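You operate a simulated robot arm through the tools that you are given. There is no shell and no other tool. Be economical: measure what you need, move in short steps, check, and stop when the job is done.

You run a simulated two-armed robot. Do the job below in one go: nothing can be reset, and whatever is moved stays where it is left.

JOB
Take the green checked cloth from the worktop between range and sink and hang it over the oven door handle.

The check looks at the end state, three seconds after you hand in, the way a careful person would. Anything else that was tipped, shoved, dropped, spilled or broken makes it a failure. Flat cloth is picked up by pressing the open fingertips on it (5 to 10 N) and closing them slowly along it; thin cloth reads only 2 to 8 mm in the jaws.

ROBOT AND FRAMES
Two 7-joint arms with two-finger parallel grippers on one trunk, on a base that drives. Base frame: it is fixed to the floor where the robot stands at the start and does not move with it; the origin is under the middle of the robot, x ahead of it, y to its left, z up; the surface under the hand at the start is at about z = 910. Lengths are in mm, angles in degrees, forces in N, time in s.
The left shoulder is at the start at [50, 161, 1098], the right one opposite. With the tool pointing down near the work surface each hand reaches from about 220 to 680 mm from the robot's upright axis, wherever it stands, measured 20 degrees to its own side. Places, roughly: green checked cloth [700, 100, 900]. Payload 3.43 kg a hand.
Tool frame (each hand has its own): the origin (TCP) lies between the finger pads and is the grasp point; the fingertips stand 30 mm ahead of it; z points along the fingers, y is the line along which they close. Largest opening 94 mm; finger width 28, thickness 10; the body of the gripper, 50 by 96 mm, starts 55 mm behind the TCP.
Orientation is told as [roll, pitch, yaw] about the base's x, y, z axes, in that order, counted from this pose: with the fingers straight down and closing along the base's y, the tool's x points along the base's -x, its y along +y and its z along -z.

CONTROLS
- The arms move only by the tool play_rows. It takes "left_increments", "right_increments" or both (then of equal length, played together; a hand with none holds still); each is a list of rows, each a list of 7 numbers: the turn, a rotation vector about the tool's x, y, z in units of 90 degrees (1.0 is 90 degrees), then the shift along the tool's x, y, z in units of 300 mm (1.0 is 300 mm), then the opening in per cent of the stroke, from 0 (shut) to 100 (fully open). In form: [[wx, wy, wz, tx, ty, tz, claw], ...]. A call has 1 to 10 rows; each row is the pose to reach, as a shift and turn from the pose commanded when the call began, along the tool's axes at that moment. A call with a number of a shift or a turn outside -1 to 1 is refused whole. Each row takes 0.2 s and may step no farther than 50 mm and 8.6 degrees from the row before; otherwise, or with a gripper value out of range, the whole call is refused. Where a pose cannot be reached the arm comes as near as it can. A force on the tool above 40 N (or 10 N above the force at the start of the call, whichever is more), or a blocked arm, ends the call early, and 0.2 s more pass. Each finger travels about 45 mm/s and halts on what it meets, pressing with about 32 N; the grip force reading is that of the motor and also rises with nothing between the fingers. The clock runs only during rows and for 0.2 s after the last one: add rows that repeat a pose to give the fingers time. The reply holds the time, the measured pose of the TCP, the force on the tool along the base axes, the opening and the grip force, in the units named above and with some noise, with the torque about the TCP (base axes, N m) and any sound that the robot's microphone picked up, and new pictures: "views" is both (left out), scene, wrist or none (wrist: the cameras of the hands that moved).
- Cameras (640 x 400 px; columns grow to the right, rows downward): "scene" is now at [113.9, 59.2, 1241.6]; the picture's right is [0.63, -0.77, 0.00], its down [-0.30, -0.24, -0.92] and it looks along [0.71, 0.58, -0.39] (base axes); focal length 227 px, centre (320, 200). "left" rides on the left gripper at [76, -14, -103] in its tool frame; the picture's right is [0.18, 0.98, 0.00], its down [-0.75, 0.14, -0.64] and it looks along [-0.63, 0.12, 0.77] (tool axes); focal length 243 px, centre (320, 200). "right" rides on the right gripper at [76, 14, -102] in its tool frame; the picture's right is [-0.18, 0.98, 0.00], its down [-0.75, -0.14, -0.64] and it looks along [-0.63, -0.12, 0.77] (tool axes); focal length 243 px, centre (320, 200). There is no depth. A picture from a camera that has moved, and an enlarged one, comes with that camera's place and axes in the base frame and with its lens.
- lift_body(by): slides the trunk up (or, below 0, down) by that many mm; the arms and the scene camera ride with it, the base frame stays. It gives what a move gives, with no picture.
- steer(legs): drives the robot by 1 to 6 legs, each [ahead, left, turn to the left] in mm, mm and degrees, along the robot's own axes; the way and the turn of a leg run together, so that a leg with both is an arc; at most 1500 mm and 180 degrees a leg. The arms and the cameras ride along, it lands a little off, and it stops where it bumps. It gives what a move gives, and a new picture of the scene camera.
- aim_head(pan, tilt): turns the head with the scene camera to pan (to the left, within 80 degrees either way) and tilt (down, from -29 to 69), counted from straight ahead of the robot. It gives what a move gives, and a new picture of the scene camera.
- inspect(camera, box): a new picture of the part [left, top, right, bottom] of that camera's present view, enlarged. It takes no simulated time.
- job_done(): hands the job in; it is judged then, once.

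Work in short steps. Places have to be worked out from the pictures, the camera data and where the tool is seen: move nearer, look again, correct. Check each grasp and each placing, and mend what went wrong. You have 120 turns and 260 pictures in all, those below and enlarged ones among them. Open the grippers and draw the arms clear of the work before you hand the job in, unless the task says otherwise; then end with one line.

The tools are called as name(argument=value, ...) on one line, values as JSON. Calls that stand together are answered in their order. play_rows: Moves the arms, as the interface text tells. Its arguments: {"type":"object","properties":{"left_increments":{"type":"array","items":{"type":"array","items":{"type":"number"}}},"right_increments":{"type":"array","items":{"type":"array","items":{"type":"number"}}},"views":{"type":"string","enum":["both","scene","wrist","none"]}},"required":[]} The other tools are called the same way: lift_body (by) slides the trunk up or down; steer (legs) drives the base; aim_head (pan, tilt) turns the head that bears the scene camera; inspect (camera, box) takes an enlarged picture of a part of a camera's view; job_done () hands the job in.

At the start:

```text
clock: 0.0
left_position: [256.2, 320.0, 1144.4]
left_orientation: [-0.1, -0.2, 0.1]
left_wrist_force: [-0.1, 0.2, 0.0]
left_ft_torque: [0.02, 0.01, 0.01]
left_width: 94.1
left_finger_force: 0.1
right_position: [408.1, 33.5, 1043.0]
right_orientation: [0.0, 0.0, 0.0]
right_wrist_force: [-0.3, 0.2, -0.5]
right_ft_torque: [-0.03, 0.01, -0.02]
right_width: 94.1
right_finger_force: 0.0
trunk travel left (down, up): [-125.0, 142.0]
robot x, y, heading: [1.5, -1.6, 0.0]
head pan, tilt: [39.2, 22.7]
```

scene: 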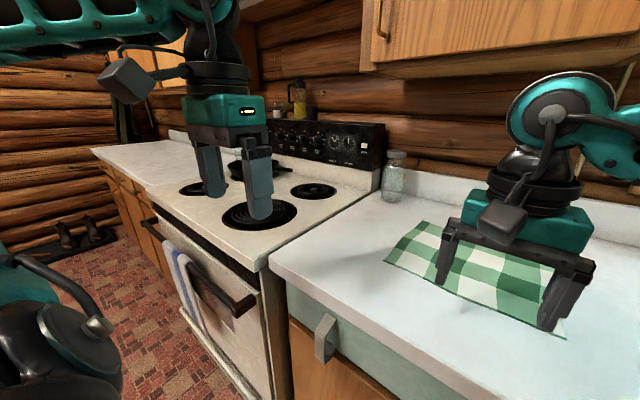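
right: 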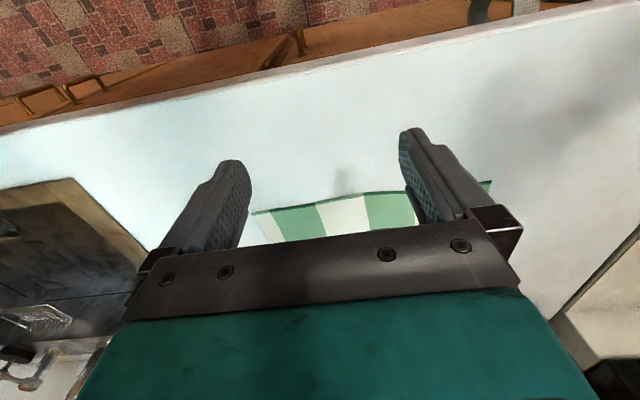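
left: 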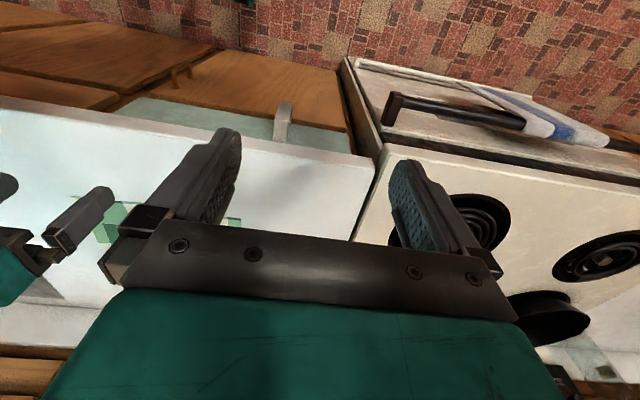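

The cloth lies at about x 540–800, y −80–215. The oven handle is to the left at x≈310, y≥445, with a blue towel already on it. I'll look closer at the handle and the cloth.

inspect(camera="scene", box=[100, 180, 340, 400])

inspect(camera="left", box=[340, 40, 640, 200])

inspect(camera="scene", box=[360, 180, 640, 360])

```text
1.82 times, centred on (220, 290) of scene
camera zoom: at [113.9, 59.2, 1241.6], right [0.63, -0.77, 0.0], down [-0.3, -0.24, -0.92], along [0.71, 0.58, -0.39], focal length 413 px, centre (502, 36)
```

zoom: 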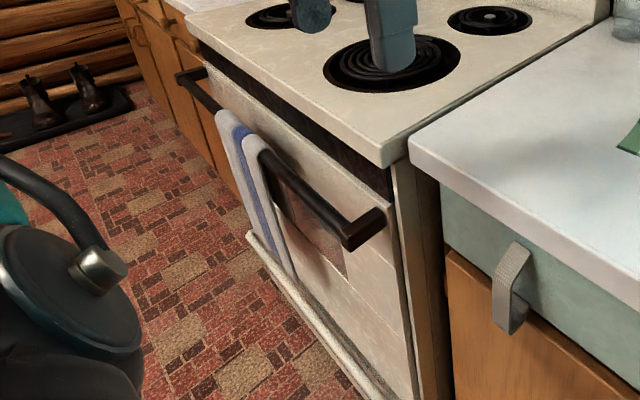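

```text
2.13 times, centred on (490, 120) of left
camera zoom: at [180.6, 306.0, 1248.0], right [-0.19, 0.98, 0.0], down [0.75, 0.14, 0.64], along [0.63, 0.12, -0.77], focal length 518 px, centre (-43, 371)
```

zoom: 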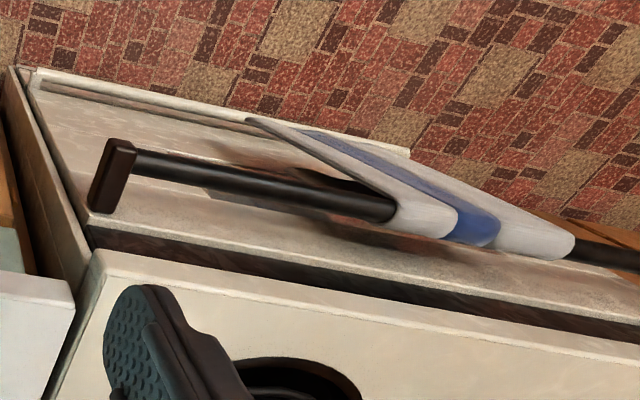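

```text
2.22 times, centred on (500, 270) of scene
camera zoom: at [113.9, 59.2, 1241.6], right [0.63, -0.77, 0.0], down [-0.3, -0.24, -0.92], along [0.71, 0.58, -0.39], focal length 505 px, centre (-80, 44)
```

zoom: 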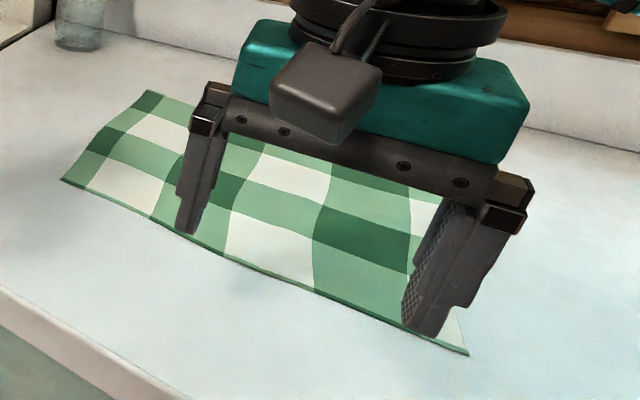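

The handle bar is at x≈285–305, z≈790, and free between y≈480 and 715. I'll centre the robot on the cloth by driving 65 mm left, then aim the head at the cloth.

steer(legs=[[0, 65, 0]])

aim_head(pan=0, tilt=35)

```text
clock: 1.2
left_position: [257.4, 381.7, 1143.4]
left_orientation: [-0.1, -0.1, 0.0]
left_wrist_force: [0.9, -0.5, 0.7]
left_ft_torque: [0.0, 0.01, -0.01]
left_width: 94.3
left_finger_force: 0.0
right_position: [408.5, 94.6, 1043.1]
right_orientation: [-0.1, 0.0, -0.1]
right_wrist_force: [-0.9, -0.3, -0.3]
right_ft_torque: [-0.03, -0.04, -0.02]
right_width: 94.2
right_finger_force: 0.0
trunk travel left (down, up): [-125.0, 142.0]
robot x, y, heading: [2.7, 58.8, -0.1]
head pan, tilt: [39.2, 22.7]
camera scene: at [114.0, 121.7, 1241.5], right [0.63, -0.78, 0.0], down [-0.3, -0.24, -0.92], along [0.72, 0.58, -0.39], focal length 227 px, centre (320, 200)
```

scene: 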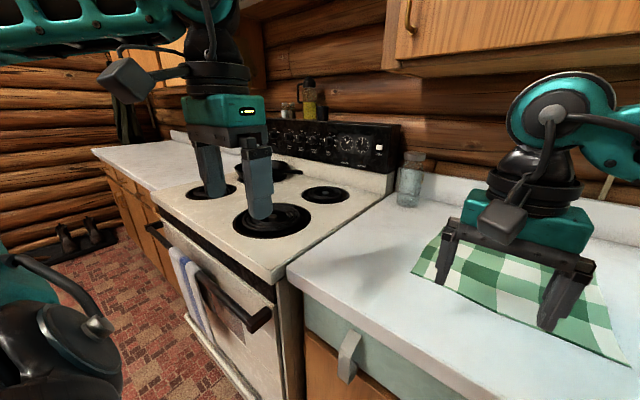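

```text
clock: 2.3
left_position: [258.3, 382.2, 1143.8]
left_orientation: [0.0, -0.1, 0.1]
left_wrist_force: [-0.4, -0.4, 0.9]
left_ft_torque: [0.02, 0.01, -0.02]
left_width: 94.1
left_finger_force: 0.1
right_position: [408.7, 94.0, 1043.7]
right_orientation: [0.1, -0.1, -0.1]
right_wrist_force: [0.5, -0.5, -0.6]
right_ft_torque: [-0.01, 0.0, -0.01]
right_width: 93.9
right_finger_force: 0.1
trunk travel left (down, up): [-125.0, 142.0]
robot x, y, heading: [-1.3, 61.4, -0.1]
head pan, tilt: [0.0, 35.0]
camera scene: at [130.2, 62.8, 1222.2], right [0.0, -1.0, 0.0], down [-0.57, 0.0, -0.82], along [0.82, 0.0, -0.57], focal length 227 px, centre (320, 200)
```

scene: 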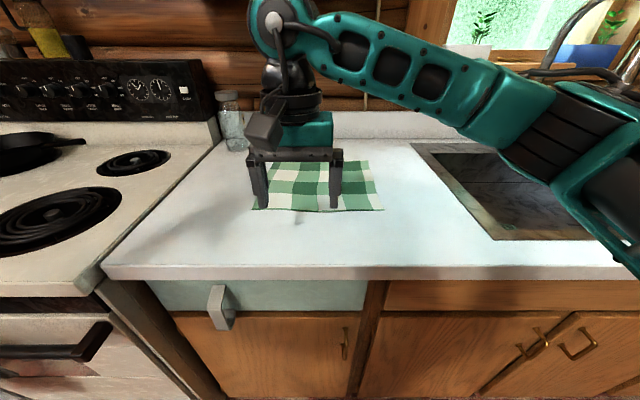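

The cloth's near edge is at x≈547, from y=217 to −85. I'll bring both hands above this edge at y=160 and y=−30, partly opened.

play_rows(right_increments=[[0, 0, 0, -0.1, -0.083, 0, 90], [0, 0, 0, -0.2, -0.165, 0, 80], [0, 0, 0, -0.31, -0.248, 0, 70], [0, 0, 0, -0.42, -0.33, 0, 60], [0, 0, 0, -0.513, -0.413, 0, 58], [0, 0, 0, -0.513, -0.413, 0, 58], [0, 0, 0, -0.513, -0.413, 0, 58], [0, 0, 0, -0.513, -0.413, 0, 58], [0, 0, 0, -0.513, -0.413, 0, 58], [0, 0, 0, -0.513, -0.413, 0, 58]], left_increments=[[0, 0, 0, -0.1, -0.074, 0.034, 90], [0, 0, 0, -0.2, -0.148, 0.067, 80], [0, 0, 0, -0.3, -0.222, 0.1, 70], [0, 0, 0, -0.4, -0.296, 0.135, 60], [0, 0, 0, -0.5, -0.37, 0.168, 58], [0, 0, 0, -0.6, -0.444, 0.202, 58], [0, 0, 0, -0.7, -0.518, 0.235, 58], [0, 0, 0, -0.8, -0.592, 0.27, 58], [0, 0, 0, -0.9, -0.666, 0.303, 58], [0, 0, 0, -0.998, -0.74, 0.337, 58]])

```text
clock: 4.5
left_position: [492.1, 220.6, 1039.0]
left_orientation: [-0.1, -0.1, 0.1]
left_wrist_force: [-0.1, 0.2, -0.1]
left_ft_torque: [0.03, -0.04, 0.01]
left_width: 54.5
left_finger_force: 0.0
left hand out of reach, approached as far as the arm can: row 8, 9, 10
right_position: [560.7, -31.5, 1046.7]
right_orientation: [0.0, -0.1, 0.0]
right_wrist_force: [0.1, 1.0, 0.3]
right_ft_torque: [0.02, -0.02, 0.02]
right_width: 54.6
right_finger_force: 0.0
trunk travel left (down, up): [-125.0, 142.0]
robot x, y, heading: [1.4, 60.9, -0.1]
head pan, tilt: [0.0, 35.0]
camera scene: at [129.9, 62.6, 1222.2], right [0.0, -1.0, 0.0], down [-0.57, 0.0, -0.82], along [0.82, 0.0, -0.57], focal length 227 px, centre (320, 200)
camera right: at [484.3, -15.7, 1147.9], right [0.18, 0.98, 0.0], down [0.75, -0.14, 0.64], along [0.63, -0.12, -0.77], focal length 243 px, centre (320, 200)
camera left: at [416.1, 207.7, 1143.0], right [-0.19, 0.98, 0.0], down [0.75, 0.14, 0.64], along [0.63, 0.12, -0.77], focal length 243 px, centre (320, 200)
```

scene: 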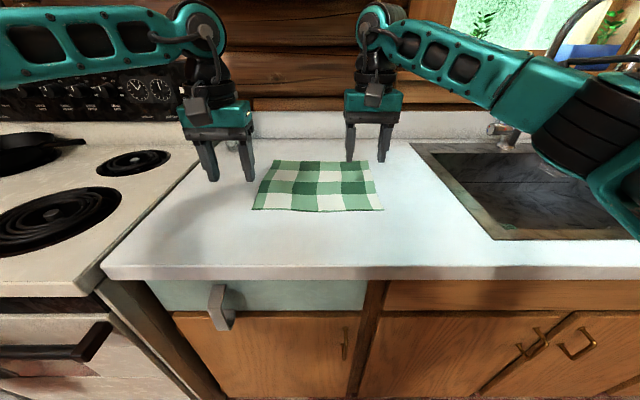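
right: 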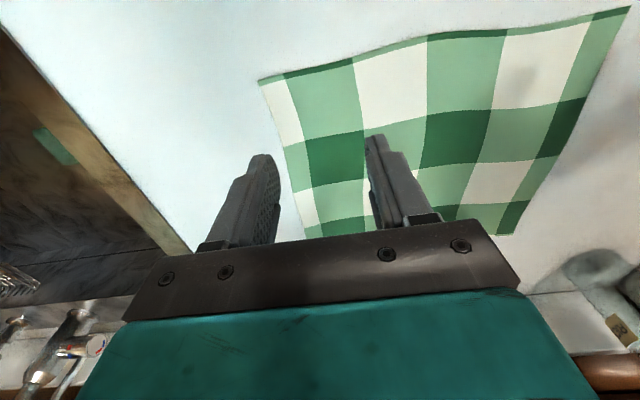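
left: 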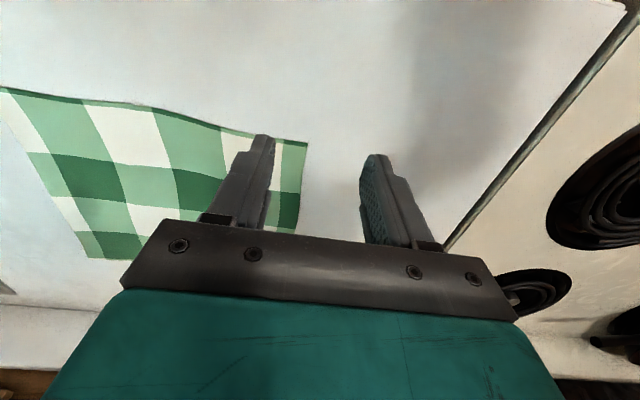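

The left hand stopped short at [492, 221]. I'll retry the last bit with a small shift to see how it behaves.

play_rows(left_increments=[[0, 0, 0, -0.06, -0.07, 0, 58], [0, 0, 0, -0.12, -0.14, 0, 58], [0, 0, 0, -0.2, -0.2, 0, 58], [0, 0, 0, -0.2, -0.2, 0, 58]], views="none")

```text
clock: 5.5
left_position: [498.3, 225.6, 1033.1]
left_orientation: [-0.1, -0.1, 0.0]
left_wrist_force: [0.1, 0.2, 0.3]
left_ft_torque: [0.01, -0.01, 0.0]
left_width: 54.6
left_finger_force: 0.0
left hand out of reach, approached as far as the arm can: row 1, 2, 3, 4
right_position: [562.2, -31.6, 1045.1]
right_orientation: [0.0, 0.0, -0.1]
right_wrist_force: [-0.2, 0.8, 0.3]
right_ft_torque: [-0.01, 0.02, -0.01]
right_width: 54.3
right_finger_force: 0.0
trunk travel left (down, up): [-125.0, 142.0]
robot x, y, heading: [-1.1, 58.5, -0.1]
head pan, tilt: [0.0, 35.0]
```

The left arm seems stuck against a joint limit. I'll draw it back and inward, then extend it again.

play_rows(left_increments=[[0, 0, 0, 0.15, 0, -0.05, 58], [0, 0, 0, 0.3, 0, -0.1, 58], [0, 0, 0, 0.45, -0.05, -0.15, 58], [0, 0, 0, 0.5, -0.15, -0.2, 58], [0, 0, 0, 0.5, -0.22, -0.2, 58]], views="none")

```text
clock: 6.7
left_position: [340.6, 162.2, 1096.5]
left_orientation: [0.1, -0.2, 0.1]
left_wrist_force: [0.1, -0.3, -0.6]
left_ft_torque: [-0.02, 0.0, 0.02]
left_width: 54.4
left_finger_force: 0.0
right_position: [561.5, -31.5, 1044.7]
right_orientation: [0.0, 0.0, -0.1]
right_wrist_force: [0.7, 0.9, 0.0]
right_ft_torque: [0.02, 0.02, -0.01]
right_width: 54.5
right_finger_force: 0.1
trunk travel left (down, up): [-125.0, 142.0]
robot x, y, heading: [0.4, 63.1, -0.2]
head pan, tilt: [0.0, 35.0]
```

Commands are counted from the reached pose, and the hand is at [341, 162, 1097]. Next I'll extend it to x=553.

play_rows(left_increments=[[0, 0, 0, -0.14, 0, 0.03, 58], [0, 0, 0, -0.28, 0, 0.06, 58], [0, 0, 0, -0.42, 0, 0.09, 58], [0, 0, 0, -0.56, 0, 0.13, 58], [0, 0, 0, -0.7, 0, 0.17, 58], [0, 0, 0, -0.7, 0, 0.17, 58]], views="scene")

```text
clock: 8.1
left_position: [490.7, 218.9, 1036.6]
left_orientation: [-0.1, -0.1, -0.1]
left_wrist_force: [0.7, 0.6, 0.2]
left_ft_torque: [0.01, 0.0, 0.02]
left_width: 54.5
left_finger_force: 0.0
left hand out of reach, approached as far as the arm can: row 2, 3, 4, 5, 6
right_position: [561.4, -30.3, 1044.4]
right_orientation: [0.0, 0.0, -0.1]
right_wrist_force: [-0.4, -0.9, -0.1]
right_ft_torque: [-0.01, 0.01, -0.03]
right_width: 54.8
right_finger_force: 0.1
trunk travel left (down, up): [-125.0, 142.0]
robot x, y, heading: [-0.3, 63.5, -0.1]
head pan, tilt: [0.0, 35.0]
camera scene: at [130.3, 62.8, 1222.1], right [0.0, -1.0, 0.0], down [-0.57, 0.0, -0.82], along [0.82, 0.0, -0.57], focal length 227 px, centre (320, 200)
```

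scene: 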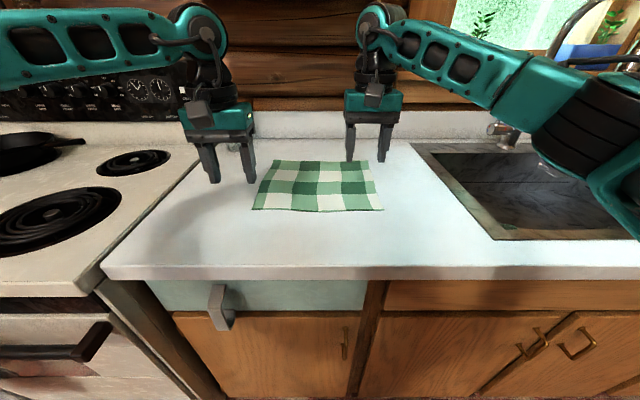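

The left arm doesn't reach inward at that extension, so I'll shift the base 80 mm right and 50 mm ahead. That puts the cloth's left spot on the arm's own side.

steer(legs=[[50, -80, 0]])

play_rows(left_increments=[[0, 0, 0, -0.02, 0.035, 0.03, 58], [0, 0, 0, -0.04, 0.07, 0.06, 58], [0, 0, 0, -0.04, 0.07, 0.06, 58]], right_increments=[[0, 0, 0, 0.1, 0.1, 0.03, 58], [0, 0, 0, 0.19, 0.2, 0.06, 58], [0, 0, 0, 0.193, 0.267, 0.06, 58]], views="scene")

```text
clock: 9.5
left_position: [539.8, 139.5, 1037.2]
left_orientation: [-0.1, 0.0, 0.1]
left_wrist_force: [-0.6, -0.2, 0.6]
left_ft_torque: [-0.01, 0.02, 0.0]
left_width: 54.5
left_finger_force: 0.1
right_position: [611.6, -109.7, 1045.9]
right_orientation: [0.0, 0.0, 0.0]
right_wrist_force: [-0.2, 0.0, 0.8]
right_ft_torque: [0.0, 0.04, 0.0]
right_width: 54.2
right_finger_force: 0.1
trunk travel left (down, up): [-125.0, 142.0]
robot x, y, heading: [50.3, -15.2, -0.1]
head pan, tilt: [0.0, 35.0]
camera scene: at [180.0, -16.7, 1222.1], right [0.0, -1.0, 0.0], down [-0.57, 0.0, -0.82], along [0.82, 0.0, -0.57], focal length 227 px, centre (320, 200)
```

scene: 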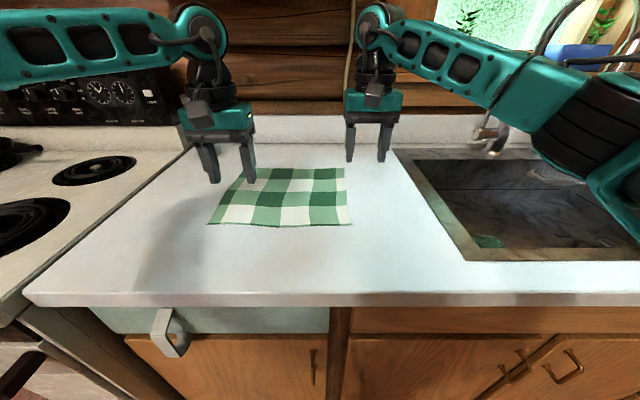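

```text
clock: 10.3
left_position: [552.4, 161.9, 1021.1]
left_orientation: [0.0, -0.1, 0.0]
left_wrist_force: [-0.3, 0.5, 0.1]
left_ft_torque: [0.02, 0.05, -0.01]
left_width: 54.6
left_finger_force: 0.1
right_position: [549.3, -30.2, 1027.4]
right_orientation: [0.0, 0.1, -0.2]
right_wrist_force: [0.3, 0.3, 1.3]
right_ft_torque: [-0.01, -0.01, 0.01]
right_width: 54.6
right_finger_force: 0.0
trunk travel left (down, up): [-125.0, 142.0]
robot x, y, heading: [48.4, -16.1, 0.1]
head pan, tilt: [0.0, 35.0]
camera scene: at [179.8, -16.2, 1222.2], right [0.0, -1.0, 0.0], down [-0.57, 0.0, -0.82], along [0.82, 0.0, -0.57], focal length 227 px, centre (320, 200)
```

scene: 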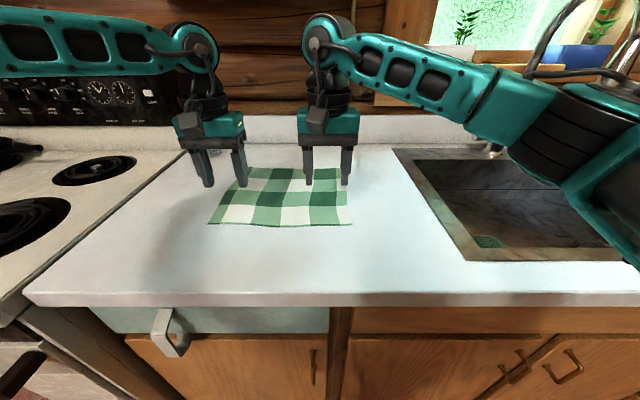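

Both hands are above the near edge, which is at x≈535. I'll go down to just above the cloth and look with the wrist cameras.

play_rows(left_increments=[[0, 0, 0, 0, 0, 0.1, 58], [0, 0, 0, 0, 0, 0.17, 58], [0, 0, 0, 0, 0, 0.22, 58], [0, 0, 0, 0, 0, 0.22, 58]], right_increments=[[0, 0, 0, 0, 0, 0.1, 58], [0, 0, 0, 0, 0, 0.2, 58], [0, 0, 0, 0, 0, 0.24, 58], [0, 0, 0, 0, 0, 0.24, 58]])

```text
clock: 11.3
left_position: [551.6, 159.5, 953.8]
left_orientation: [-0.1, -0.1, 0.1]
left_wrist_force: [-0.4, -0.6, 0.3]
left_ft_torque: [-0.02, 0.02, -0.01]
left_width: 54.6
left_finger_force: 0.1
right_position: [553.7, -28.8, 955.4]
right_orientation: [0.0, 0.0, 0.0]
right_wrist_force: [0.0, -0.8, 1.0]
right_ft_torque: [0.02, -0.03, 0.02]
right_width: 54.2
right_finger_force: 0.0
trunk travel left (down, up): [-125.0, 142.0]
robot x, y, heading: [47.7, -18.7, -0.0]
head pan, tilt: [0.0, 35.0]
camera scene: at [179.8, -16.4, 1222.2], right [0.0, -1.0, 0.0], down [-0.57, 0.0, -0.82], along [0.82, 0.0, -0.57], focal length 227 px, centre (320, 200)
camera right: at [475.8, -13.6, 1057.8], right [0.18, 0.98, 0.0], down [0.75, -0.14, 0.64], along [0.63, -0.12, -0.77], focal length 243 px, centre (320, 200)
camera left: at [475.7, 147.1, 1057.3], right [-0.19, 0.98, 0.0], down [0.75, 0.14, 0.64], along [0.63, 0.12, -0.77], focal length 243 px, centre (320, 200)
```

scene: 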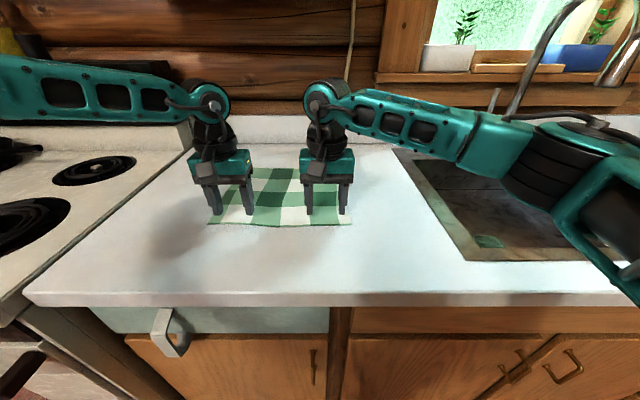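
right: 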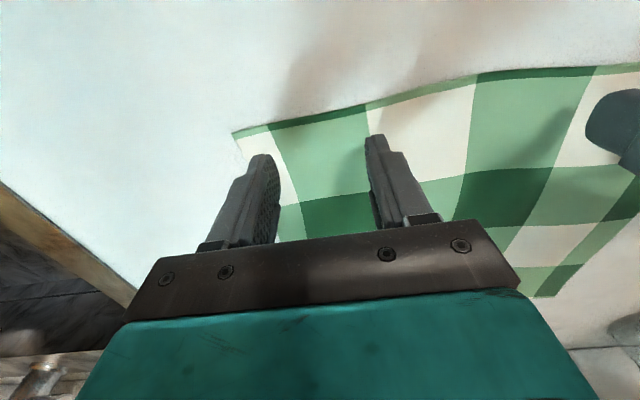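
left: 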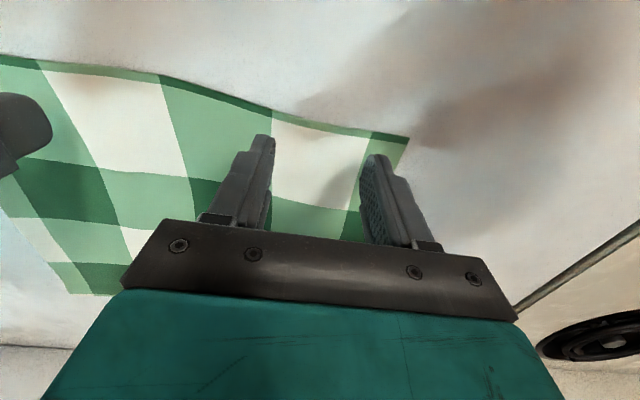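

Both hands sit well inside the edge. Now I'll press down in small steps while watching the force.

play_rows(left_increments=[[0, 0, 0, 0, 0, 0.015, 58], [0, 0, 0, 0, 0, 0.03, 58], [0, 0, 0, 0, 0, 0.03, 58]], right_increments=[[0, 0, 0, 0, 0, 0.02, 58], [0, 0, 0, 0, 0, 0.035, 58], [0, 0, 0, 0, 0, 0.035, 58]], views="none")

```text
clock: 12.1
left_position: [552.2, 160.0, 945.3]
left_orientation: [-0.2, -0.1, 0.1]
left_wrist_force: [0.0, -0.6, -0.5]
left_ft_torque: [-0.01, 0.0, 0.0]
left_width: 54.6
left_finger_force: 0.0
right_position: [552.5, -29.2, 945.2]
right_orientation: [-0.1, 0.0, 0.0]
right_wrist_force: [0.6, 0.5, -0.8]
right_ft_torque: [-0.01, -0.03, 0.0]
right_width: 54.5
right_finger_force: 0.1
trunk travel left (down, up): [-125.0, 142.0]
robot x, y, heading: [53.3, -18.8, 0.0]
head pan, tilt: [0.0, 35.0]
```

No contact yet; another few mm down.

play_rows(left_increments=[[0, 0, 0, 0, 0, 0.01, 58], [0, 0, 0, 0, 0, 0.015, 58], [0, 0, 0, 0, 0, 0.015, 58]], right_increments=[[0, 0, 0, 0, 0, 0.01, 58], [0, 0, 0, 0, 0, 0.015, 58], [0, 0, 0, 0, 0, 0.015, 58]], views="none")

```text
clock: 12.9
left_position: [550.7, 161.1, 940.3]
left_orientation: [-0.2, -0.3, 0.1]
left_wrist_force: [1.2, 0.0, 4.9]
left_ft_torque: [0.12, 0.0, -0.03]
left_width: 54.5
left_finger_force: 0.1
right_position: [552.9, -30.1, 941.4]
right_orientation: [0.0, -0.1, 0.0]
right_wrist_force: [0.2, 0.1, 8.5]
right_ft_torque: [-0.19, 0.06, 0.02]
right_width: 54.4
right_finger_force: 0.1
trunk travel left (down, up): [-125.0, 142.0]
robot x, y, heading: [52.0, -20.1, 0.1]
head pan, tilt: [0.0, 35.0]
```

In contact: left 5 N, right 8.5 N. I'll close both slowly, with the left pressed about 0.6 mm deeper.

play_rows(left_increments=[[0, 0, 0, 0, 0, 0.002, 52], [0, 0, 0, 0, 0, 0.002, 46], [0, 0, 0, 0, 0, 0.002, 40], [0, 0, 0, 0, 0, 0.002, 34], [0, 0, 0, 0, 0, 0.002, 28], [0, 0, 0, 0, 0, 0.002, 22], [0, 0, 0, 0, 0, 0.002, 16], [0, 0, 0, 0, 0, 0.002, 10], [0, 0, 0, 0, 0, 0.002, 4], [0, 0, 0, 0, 0, 0.002, 0]], right_increments=[[0, 0, 0, 0, 0, 0, 52], [0, 0, 0, 0, 0, 0, 46], [0, 0, 0, 0, 0, 0, 40], [0, 0, 0, 0, 0, 0, 34], [0, 0, 0, 0, 0, 0, 28], [0, 0, 0, 0, 0, 0, 22], [0, 0, 0, 0, 0, 0, 16], [0, 0, 0, 0, 0, 0, 10], [0, 0, 0, 0, 0, 0, 4], [0, 0, 0, 0, 0, 0, 0]])

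```text
clock: 15.1
left_position: [550.2, 159.3, 942.2]
left_orientation: [-0.2, -0.3, 0.0]
left_wrist_force: [0.5, -4.5, 15.3]
left_ft_torque: [-0.13, 0.16, -0.02]
left_width: 6.8
left_finger_force: 32.1
right_position: [550.5, -29.5, 941.0]
right_orientation: [0.1, -0.2, 0.0]
right_wrist_force: [1.0, 5.7, 11.8]
right_ft_torque: [0.2, 0.1, 0.03]
right_width: 4.7
right_finger_force: 31.8
trunk travel left (down, up): [-125.0, 142.0]
robot x, y, heading: [50.2, -13.5, -0.1]
head pan, tilt: [0.0, 35.0]
camera scene: at [177.9, -16.6, 1222.5], right [0.0, -1.0, 0.0], down [-0.57, 0.0, -0.82], along [0.82, 0.0, -0.57], focal length 227 px, centre (320, 200)
camera right: at [474.1, -13.8, 1043.3], right [0.18, 0.98, 0.0], down [0.75, -0.14, 0.64], along [0.63, -0.12, -0.77], focal length 243 px, centre (320, 200)
camera left: at [473.8, 146.6, 1043.9], right [-0.18, 0.98, 0.0], down [0.75, 0.14, 0.65], along [0.64, 0.12, -0.76], focal length 243 px, centre (320, 200)
```

scene: 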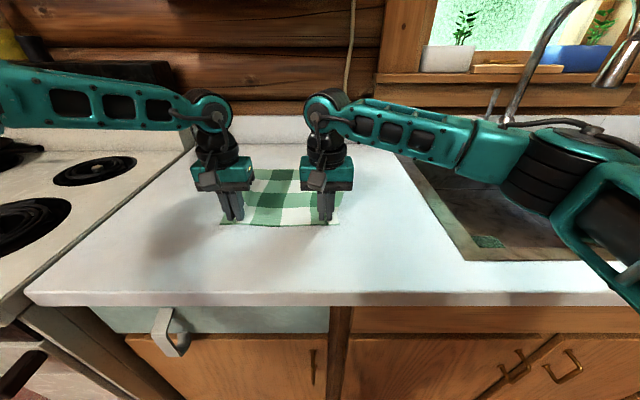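
right: 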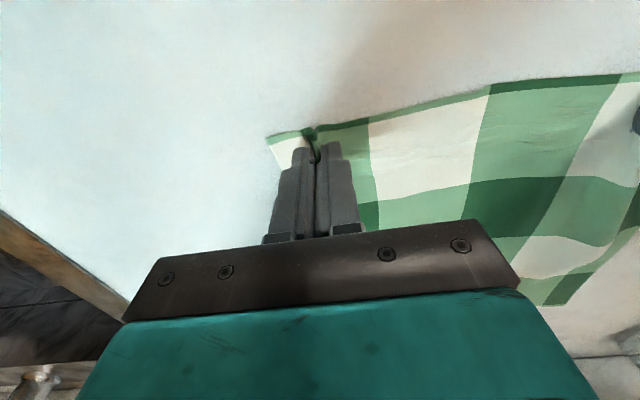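
left: 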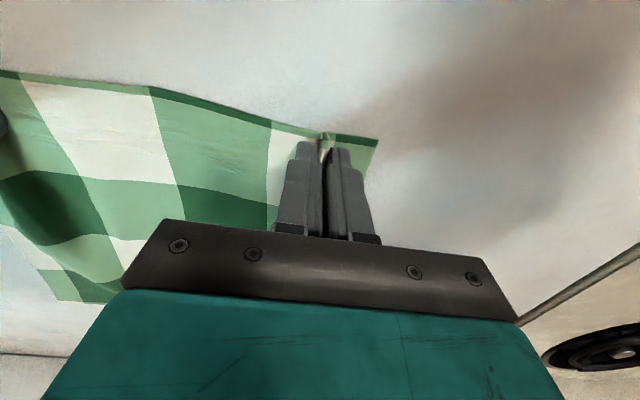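

Grips read 6.8 and 4.7 mm, so both hold cloth. I'll raise the trunk and look.

lift_body(by=140)

play_rows(left_increments=[[0, 0, 0, 0.05, 0, -0.1, 0], [0, 0, 0, 0.1, 0, -0.2, 0], [0, 0, 0, 0.15, 0, -0.3, 0], [0, 0, 0, 0.2, 0, -0.4, 0], [0, 0, 0, 0.2, 0, -0.4, 0]], right_increments=[[0, 0, 0, 0.05, 0, -0.1, 0], [0, 0, 0, 0.1, 0, -0.2, 0], [0, 0, 0, 0.15, 0, -0.3, 0], [0, 0, 0, 0.2, 0, -0.4, 0], [0, 0, 0, 0.2, 0, -0.4, 0]])

```text
clock: 16.7
left_position: [551.2, 160.7, 1079.8]
left_orientation: [0.0, -0.1, 0.0]
left_wrist_force: [0.4, -12.5, -1.0]
left_ft_torque: [-0.39, 0.05, -0.03]
left_width: 6.9
left_finger_force: 32.4
right_position: [553.4, -30.0, 1080.6]
right_orientation: [0.1, 0.0, 0.1]
right_wrist_force: [0.2, 12.4, 0.3]
right_ft_torque: [0.37, 0.04, 0.05]
right_width: 2.0
right_finger_force: 31.8
trunk travel left (down, up): [-265.0, 2.0]
robot x, y, heading: [52.1, -16.8, 0.2]
head pan, tilt: [0.0, 35.0]
```

```text
clock: 17.9
left_position: [490.2, 162.9, 1198.2]
left_orientation: [-0.2, -0.1, 0.0]
left_wrist_force: [0.8, -16.8, -0.1]
left_ft_torque: [-0.53, -0.02, -0.04]
left_width: 6.8
left_finger_force: 31.8
right_position: [492.3, -29.1, 1197.1]
right_orientation: [0.2, 0.0, 0.0]
right_wrist_force: [-0.7, 16.8, -0.9]
right_ft_torque: [0.52, 0.03, 0.03]
right_width: 1.9
right_finger_force: 32.0
trunk travel left (down, up): [-265.0, 2.0]
robot x, y, heading: [49.6, -12.5, -0.1]
head pan, tilt: [0.0, 35.0]
camera scene: at [180.5, -16.4, 1362.0], right [0.0, -1.0, 0.0], down [-0.57, 0.0, -0.82], along [0.82, 0.0, -0.57], focal length 227 px, centre (320, 200)
camera right: at [415.0, -14.4, 1300.0], right [0.18, 0.98, 0.0], down [0.75, -0.14, 0.64], along [0.63, -0.12, -0.77], focal length 243 px, centre (320, 200)
camera left: at [414.2, 148.7, 1301.2], right [-0.18, 0.98, 0.0], down [0.75, 0.14, 0.64], along [0.63, 0.12, -0.77], focal length 243 px, centre (320, 200)
```

scene: 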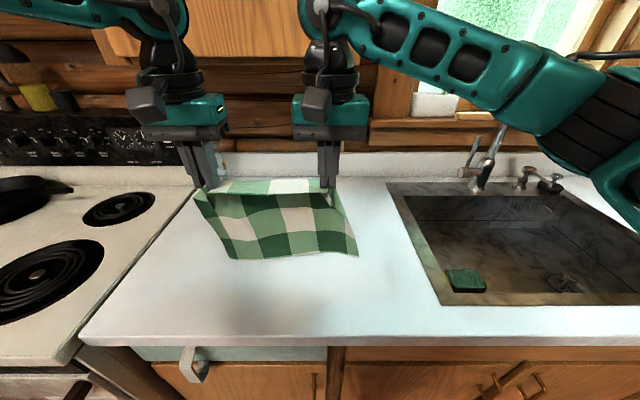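
right: 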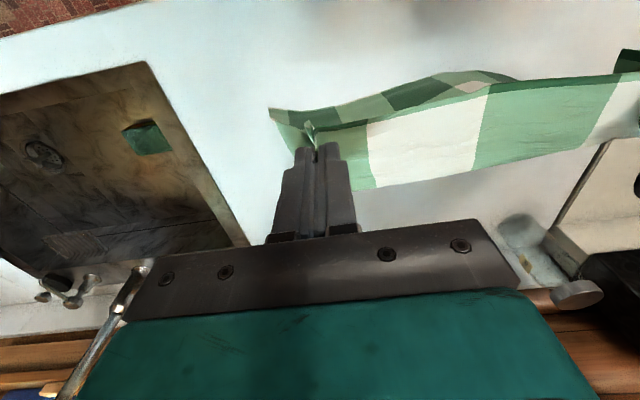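
left: 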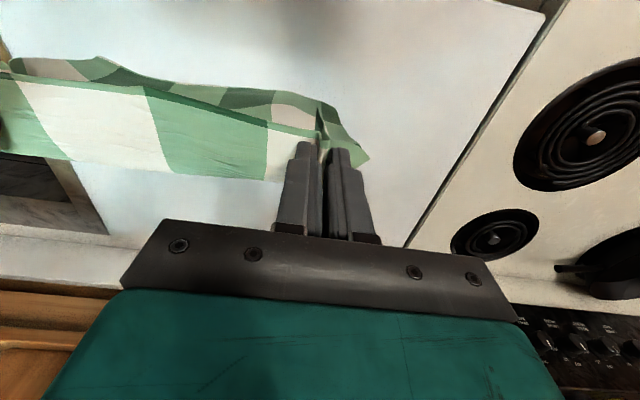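

Both corners are held and the cloth is taut, with 17 N sideways. I'll bring the hands 10 mm closer and 40 mm up, then drive back away from the worktop.

play_rows(left_increments=[[0, 0, 0, 0, -0.01, -0.06, 0], [0, 0, 0, 0, -0.017, -0.13, 0], [0, 0, 0, 0, -0.017, -0.13, 0]], right_increments=[[0, 0, 0, 0, 0.01, -0.06, 0], [0, 0, 0, 0, 0.017, -0.13, 0], [0, 0, 0, 0, 0.017, -0.13, 0]], views="none")

steer(legs=[[-200, 0, 0]])

```text
clock: 18.7
left_position: [490.8, 155.7, 1238.2]
left_orientation: [0.0, -0.2, 0.3]
left_wrist_force: [-0.8, -0.5, 0.1]
left_ft_torque: [0.03, -0.04, 0.0]
left_width: 6.8
left_finger_force: 32.6
right_position: [493.3, -25.7, 1237.3]
right_orientation: [0.0, 0.0, -0.2]
right_wrist_force: [-0.3, 0.2, -0.3]
right_ft_torque: [0.02, 0.02, 0.01]
right_width: 2.1
right_finger_force: 32.4
trunk travel left (down, up): [-265.0, 2.0]
robot x, y, heading: [50.2, -13.3, 0.1]
head pan, tilt: [0.0, 35.0]
```

```text
clock: 20.3
left_position: [289.5, 155.9, 1239.0]
left_orientation: [-0.1, -0.2, 0.1]
left_wrist_force: [0.5, 0.0, 0.2]
left_ft_torque: [0.01, -0.01, 0.01]
left_width: 6.5
left_finger_force: 32.7
right_position: [291.4, -26.2, 1237.2]
right_orientation: [0.0, 0.0, 0.1]
right_wrist_force: [-0.3, 0.5, 0.1]
right_ft_torque: [0.01, -0.01, -0.01]
right_width: 2.1
right_finger_force: 32.0
trunk travel left (down, up): [-265.0, 2.0]
robot x, y, heading: [-151.5, -18.8, 0.1]
head pan, tilt: [0.0, 35.0]
camera scene: at [-21.7, -16.4, 1362.3], right [0.0, -1.0, 0.0], down [-0.57, 0.0, -0.82], along [0.82, 0.0, -0.57], focal length 227 px, centre (320, 200)
```

scene: 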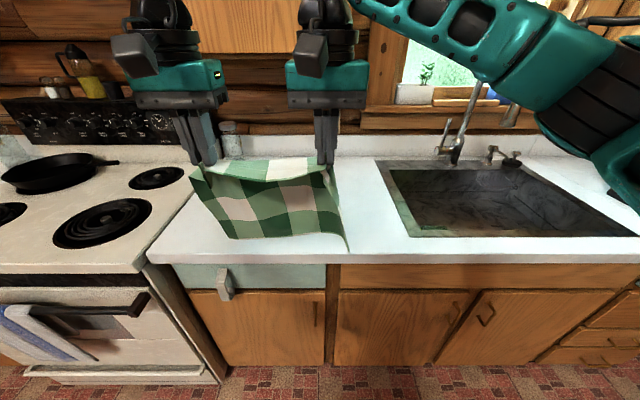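

The cloth hangs free from both hands, leaning a little away from the robot (bottom at x≈360, z≈980). I'll drive left so that the hands' midpoint comes to y≈597.

steer(legs=[[0, 532, 0]])

aim_head(pan=0, tilt=50)

```text
clock: 25.7
left_position: [296.0, 701.8, 1238.8]
left_orientation: [-0.1, -0.1, -0.5]
left_wrist_force: [-0.5, -0.4, 0.6]
left_ft_torque: [-0.03, -0.02, 0.03]
left_width: 6.6
left_finger_force: 32.0
right_position: [296.7, 522.3, 1238.1]
right_orientation: [0.0, 0.0, -0.5]
right_wrist_force: [0.1, 0.4, -0.2]
right_ft_torque: [-0.04, 0.0, 0.02]
right_width: 2.0
right_finger_force: 31.6
trunk travel left (down, up): [-265.0, 2.0]
robot x, y, heading: [-145.3, 533.9, -0.4]
head pan, tilt: [0.0, 35.0]
camera scene: at [-17.8, 533.8, 1362.2], right [-0.01, -1.0, 0.0], down [-0.57, 0.01, -0.82], along [0.82, -0.01, -0.57], focal length 227 px, centre (320, 200)
```

scene: 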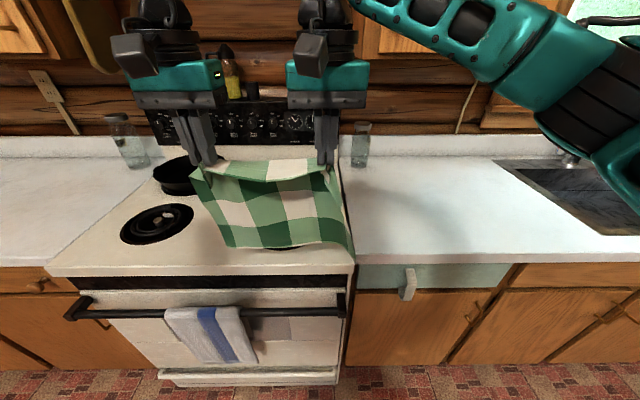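

```text
clock: 26.4
left_position: [295.6, 703.0, 1237.9]
left_orientation: [-0.1, -0.2, -0.6]
left_wrist_force: [-0.5, -0.5, -0.1]
left_ft_torque: [-0.05, -0.01, -0.02]
left_width: 6.5
left_finger_force: 31.7
right_position: [295.6, 521.7, 1238.0]
right_orientation: [0.0, 0.0, -0.6]
right_wrist_force: [-0.8, -0.6, 0.5]
right_ft_torque: [-0.03, 0.0, -0.04]
right_width: 2.1
right_finger_force: 31.9
trunk travel left (down, up): [-265.0, 2.0]
robot x, y, heading: [-143.3, 532.8, -0.5]
head pan, tilt: [0.0, 50.0]
camera scene: at [-28.9, 533.7, 1340.5], right [-0.01, -1.0, 0.0], down [-0.77, 0.01, -0.64], along [0.64, -0.01, -0.77], focal length 227 px, centre (320, 200)
```

scene: 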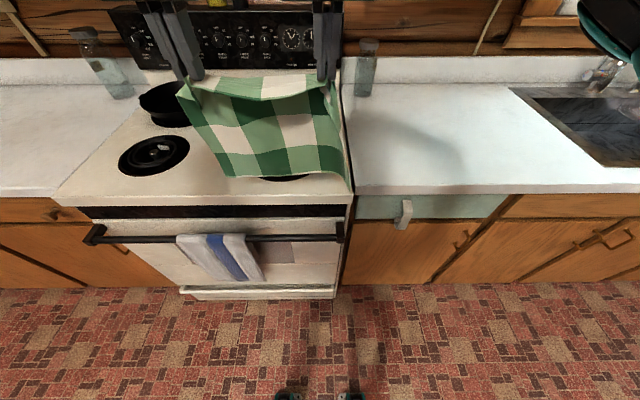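

The hands' midpoint is at y≈612. I'll zoom in on the handle to measure the free span.

inspect(camera="scene", box=[160, 60, 380, 310])

```text
1.60 times, centred on (270, 185) of scene
camera zoom: at [-28.9, 533.7, 1340.5], right [-0.01, -1.0, 0.0], down [-0.77, 0.01, -0.64], along [0.64, -0.01, -0.77], focal length 364 px, centre (400, 224)
```

zoom: 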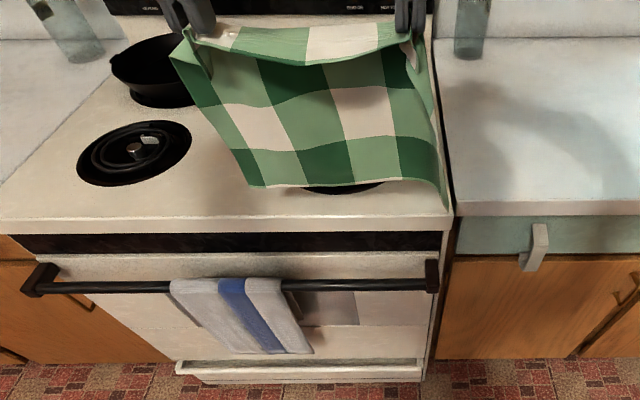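

The free bar runs from y≈483 to 727, and the cloth's bottom is about 270 wide. I'll bring the hands closer together, to about 677 and 537, and see how it narrows.

play_rows(left_increments=[[0, 0, 0, 0, -0.03, 0, 0], [0, 0, 0, 0, -0.06, 0, 0], [0, 0, 0, 0, -0.087, 0, 0], [0, 0, 0, 0, -0.087, 0, 0], [0, 0, 0, 0, -0.087, 0, 0], [0, 0, 0, 0, -0.087, 0, 0]], right_increments=[[0, 0, 0, 0, 0.02, 0, 0], [0, 0, 0, 0, 0.04, 0, 0], [0, 0, 0, 0, 0.05, 0, 0], [0, 0, 0, 0, 0.05, 0, 0], [0, 0, 0, 0, 0.05, 0, 0], [0, 0, 0, 0, 0.05, 0, 0]])

```text
clock: 27.8
left_position: [297.1, 676.6, 1238.3]
left_orientation: [-0.2, 0.0, -0.4]
left_wrist_force: [-0.9, -0.2, -0.3]
left_ft_torque: [0.0, 0.04, 0.0]
left_width: 6.5
left_finger_force: 32.2
right_position: [296.6, 535.5, 1237.6]
right_orientation: [0.0, 0.0, -0.6]
right_wrist_force: [-0.1, 0.2, -0.1]
right_ft_torque: [-0.01, 0.0, 0.0]
right_width: 1.8
right_finger_force: 31.7
trunk travel left (down, up): [-265.0, 2.0]
robot x, y, heading: [-145.7, 535.8, -0.6]
head pan, tilt: [0.0, 50.0]
camera scene: at [-28.9, 533.8, 1340.5], right [-0.01, -1.0, 0.0], down [-0.77, 0.01, -0.64], along [0.64, -0.01, -0.77], focal length 227 px, centre (320, 200)
camera right: at [219.1, 551.8, 1340.3], right [0.19, 0.98, 0.0], down [0.75, -0.15, 0.64], along [0.63, -0.13, -0.77], focal length 243 px, centre (320, 200)
camera left: at [220.0, 663.5, 1341.0], right [-0.17, 0.98, 0.0], down [0.75, 0.14, 0.64], along [0.63, 0.11, -0.77], focal length 243 px, centre (320, 200)
```

scene: 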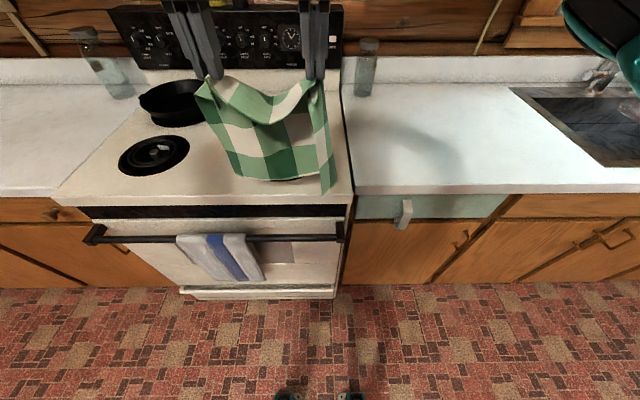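
right: 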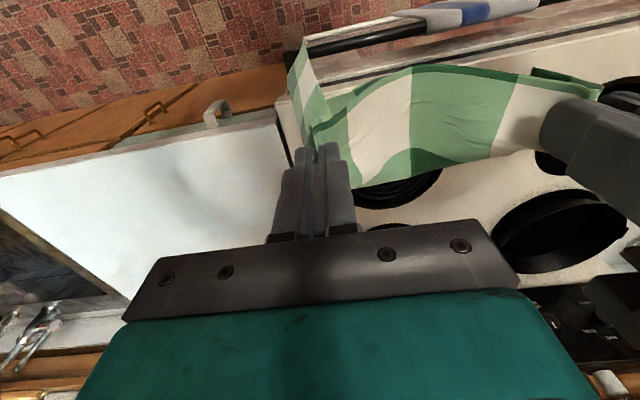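
left: 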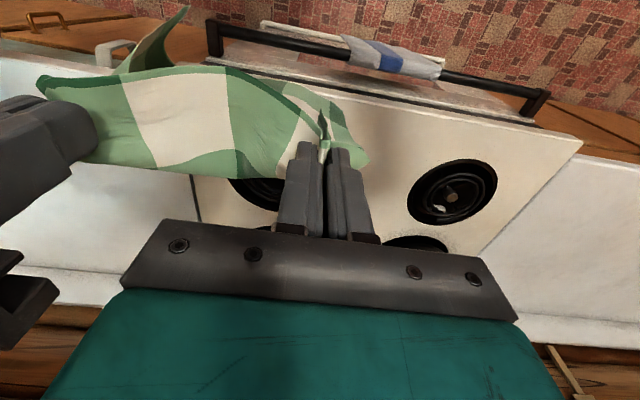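

The bottom now spans y≈494–719, which fits, but the right corner curls toward the robot (x≈250) while the rest hangs at x≈325. I'll yaw the right hand 20° to carry that corner backward.

play_rows(right_increments=[[0, 0, -0.08, 0, 0, 0, 0], [0, 0, -0.16, 0, 0, 0, 0], [0, 0, -0.22, 0, 0, 0, 0], [0, 0, -0.22, 0, 0, 0, 0], [0, 0, -0.22, 0, 0, 0, 0], [0, 0, -0.22, 0, 0, 0, 0], [0, 0, -0.22, 0, 0, 0, 0]])

inspect(camera="left", box=[0, 0, 400, 250])

```text
clock: 29.4
left_position: [296.2, 676.1, 1238.1]
left_orientation: [-0.2, 0.0, -0.5]
left_wrist_force: [0.0, 0.3, -0.7]
left_ft_torque: [0.0, -0.01, 0.03]
left_width: 6.6
left_finger_force: 31.9
right_position: [295.5, 535.3, 1237.8]
right_orientation: [0.0, -0.1, 19.3]
right_wrist_force: [0.1, -0.3, 0.2]
right_ft_torque: [0.04, -0.02, -0.06]
right_width: 1.9
right_finger_force: 32.2
trunk travel left (down, up): [-265.0, 2.0]
robot x, y, heading: [-150.3, 534.6, -0.6]
head pan, tilt: [0.0, 50.0]
camera scene: at [-28.9, 533.8, 1340.4], right [-0.01, -1.0, 0.0], down [-0.77, 0.01, -0.64], along [0.64, -0.01, -0.77], focal length 227 px, centre (320, 200)
camera right: at [218.8, 524.4, 1340.0], right [-0.15, 0.99, 0.0], down [0.76, 0.11, 0.64], along [0.63, 0.1, -0.77], focal length 243 px, centre (320, 200)
```

scene: 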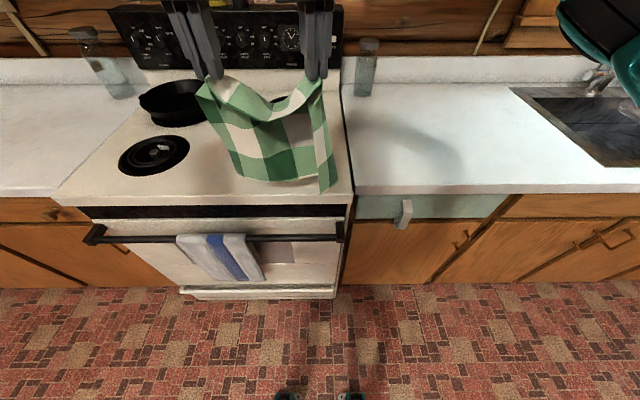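
right: 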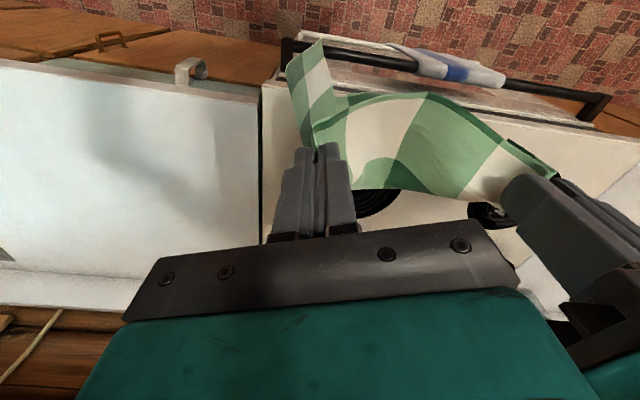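

```text
1.60 times, centred on (200, 125) of left
camera zoom: at [220.1, 663.5, 1341.0], right [-0.17, 0.98, 0.0], down [0.75, 0.14, 0.64], along [0.63, 0.11, -0.77], focal length 388 px, centre (512, 320)
```

zoom: 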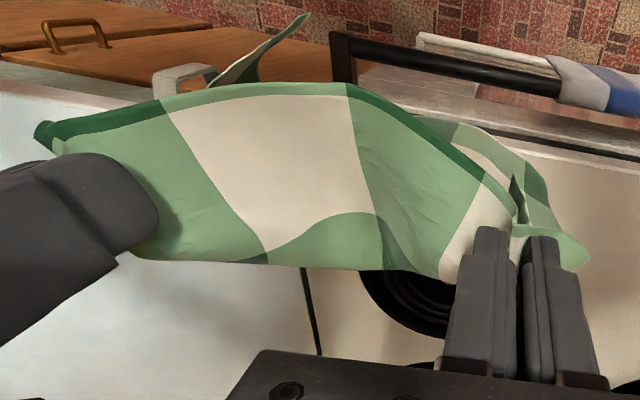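

Yaw alone barely moves the corner. I'll widen the spacing to about 165 mm, where the right corner hung straighter earlier, and check.

play_rows(right_increments=[[0, 0, 0, 0.006, -0.02, 0, 0], [0, 0, 0, 0.013, -0.038, 0, 0], [0, 0, 0, 0.013, -0.038, 0, 0], [0, 0, 0, 0.013, -0.038, 0, 0], [0, 0, 0, 0.013, -0.038, 0, 0]], left_increments=[[0, 0, 0, 0, 0.02, 0, 0], [0, 0, 0, 0, 0.038, 0, 0], [0, 0, 0, 0, 0.038, 0, 0], [0, 0, 0, 0, 0.038, 0, 0], [0, 0, 0, 0, 0.038, 0, 0]], views="none")

inspect(camera="scene", box=[160, 60, 380, 310])

inspect(camera="right", box=[200, 0, 600, 250])

```text
clock: 30.6
left_position: [295.2, 688.4, 1236.4]
left_orientation: [-0.2, -0.1, -0.4]
left_wrist_force: [-0.2, -0.5, 0.1]
left_ft_torque: [0.02, 0.0, 0.0]
left_width: 6.9
left_finger_force: 31.9
right_position: [296.7, 524.1, 1237.5]
right_orientation: [0.0, 0.0, 19.2]
right_wrist_force: [0.1, -0.5, -0.2]
right_ft_torque: [-0.04, 0.02, -0.05]
right_width: 2.1
right_finger_force: 31.9
trunk travel left (down, up): [-265.0, 2.0]
robot x, y, heading: [-148.1, 533.2, -0.6]
head pan, tilt: [0.0, 50.0]
```

```text
1.60 times, centred on (270, 185) of scene
camera zoom: at [-28.9, 533.8, 1340.4], right [-0.01, -1.0, 0.0], down [-0.77, 0.01, -0.64], along [0.64, -0.01, -0.77], focal length 364 px, centre (400, 224)
```

zoom: 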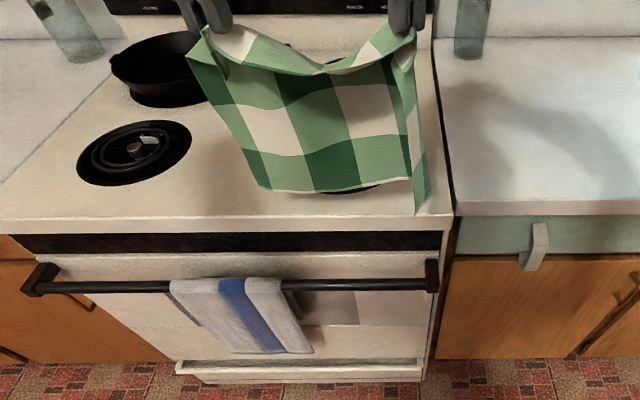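

```text
1.60 times, centred on (400, 125) of right
camera zoom: at [219.0, 513.8, 1339.5], right [-0.15, 0.99, 0.0], down [0.76, 0.11, 0.64], along [0.63, 0.1, -0.77], focal length 388 px, centre (192, 320)
```

zoom: 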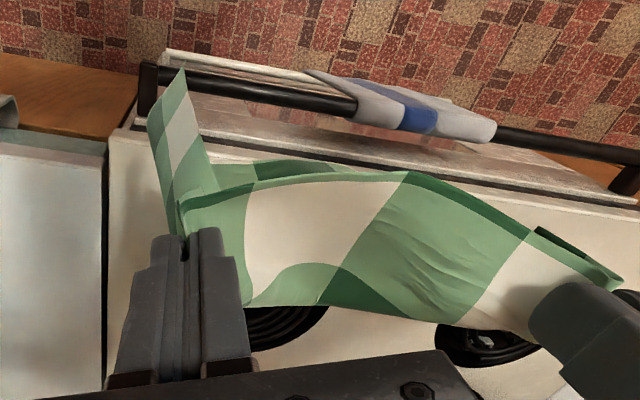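

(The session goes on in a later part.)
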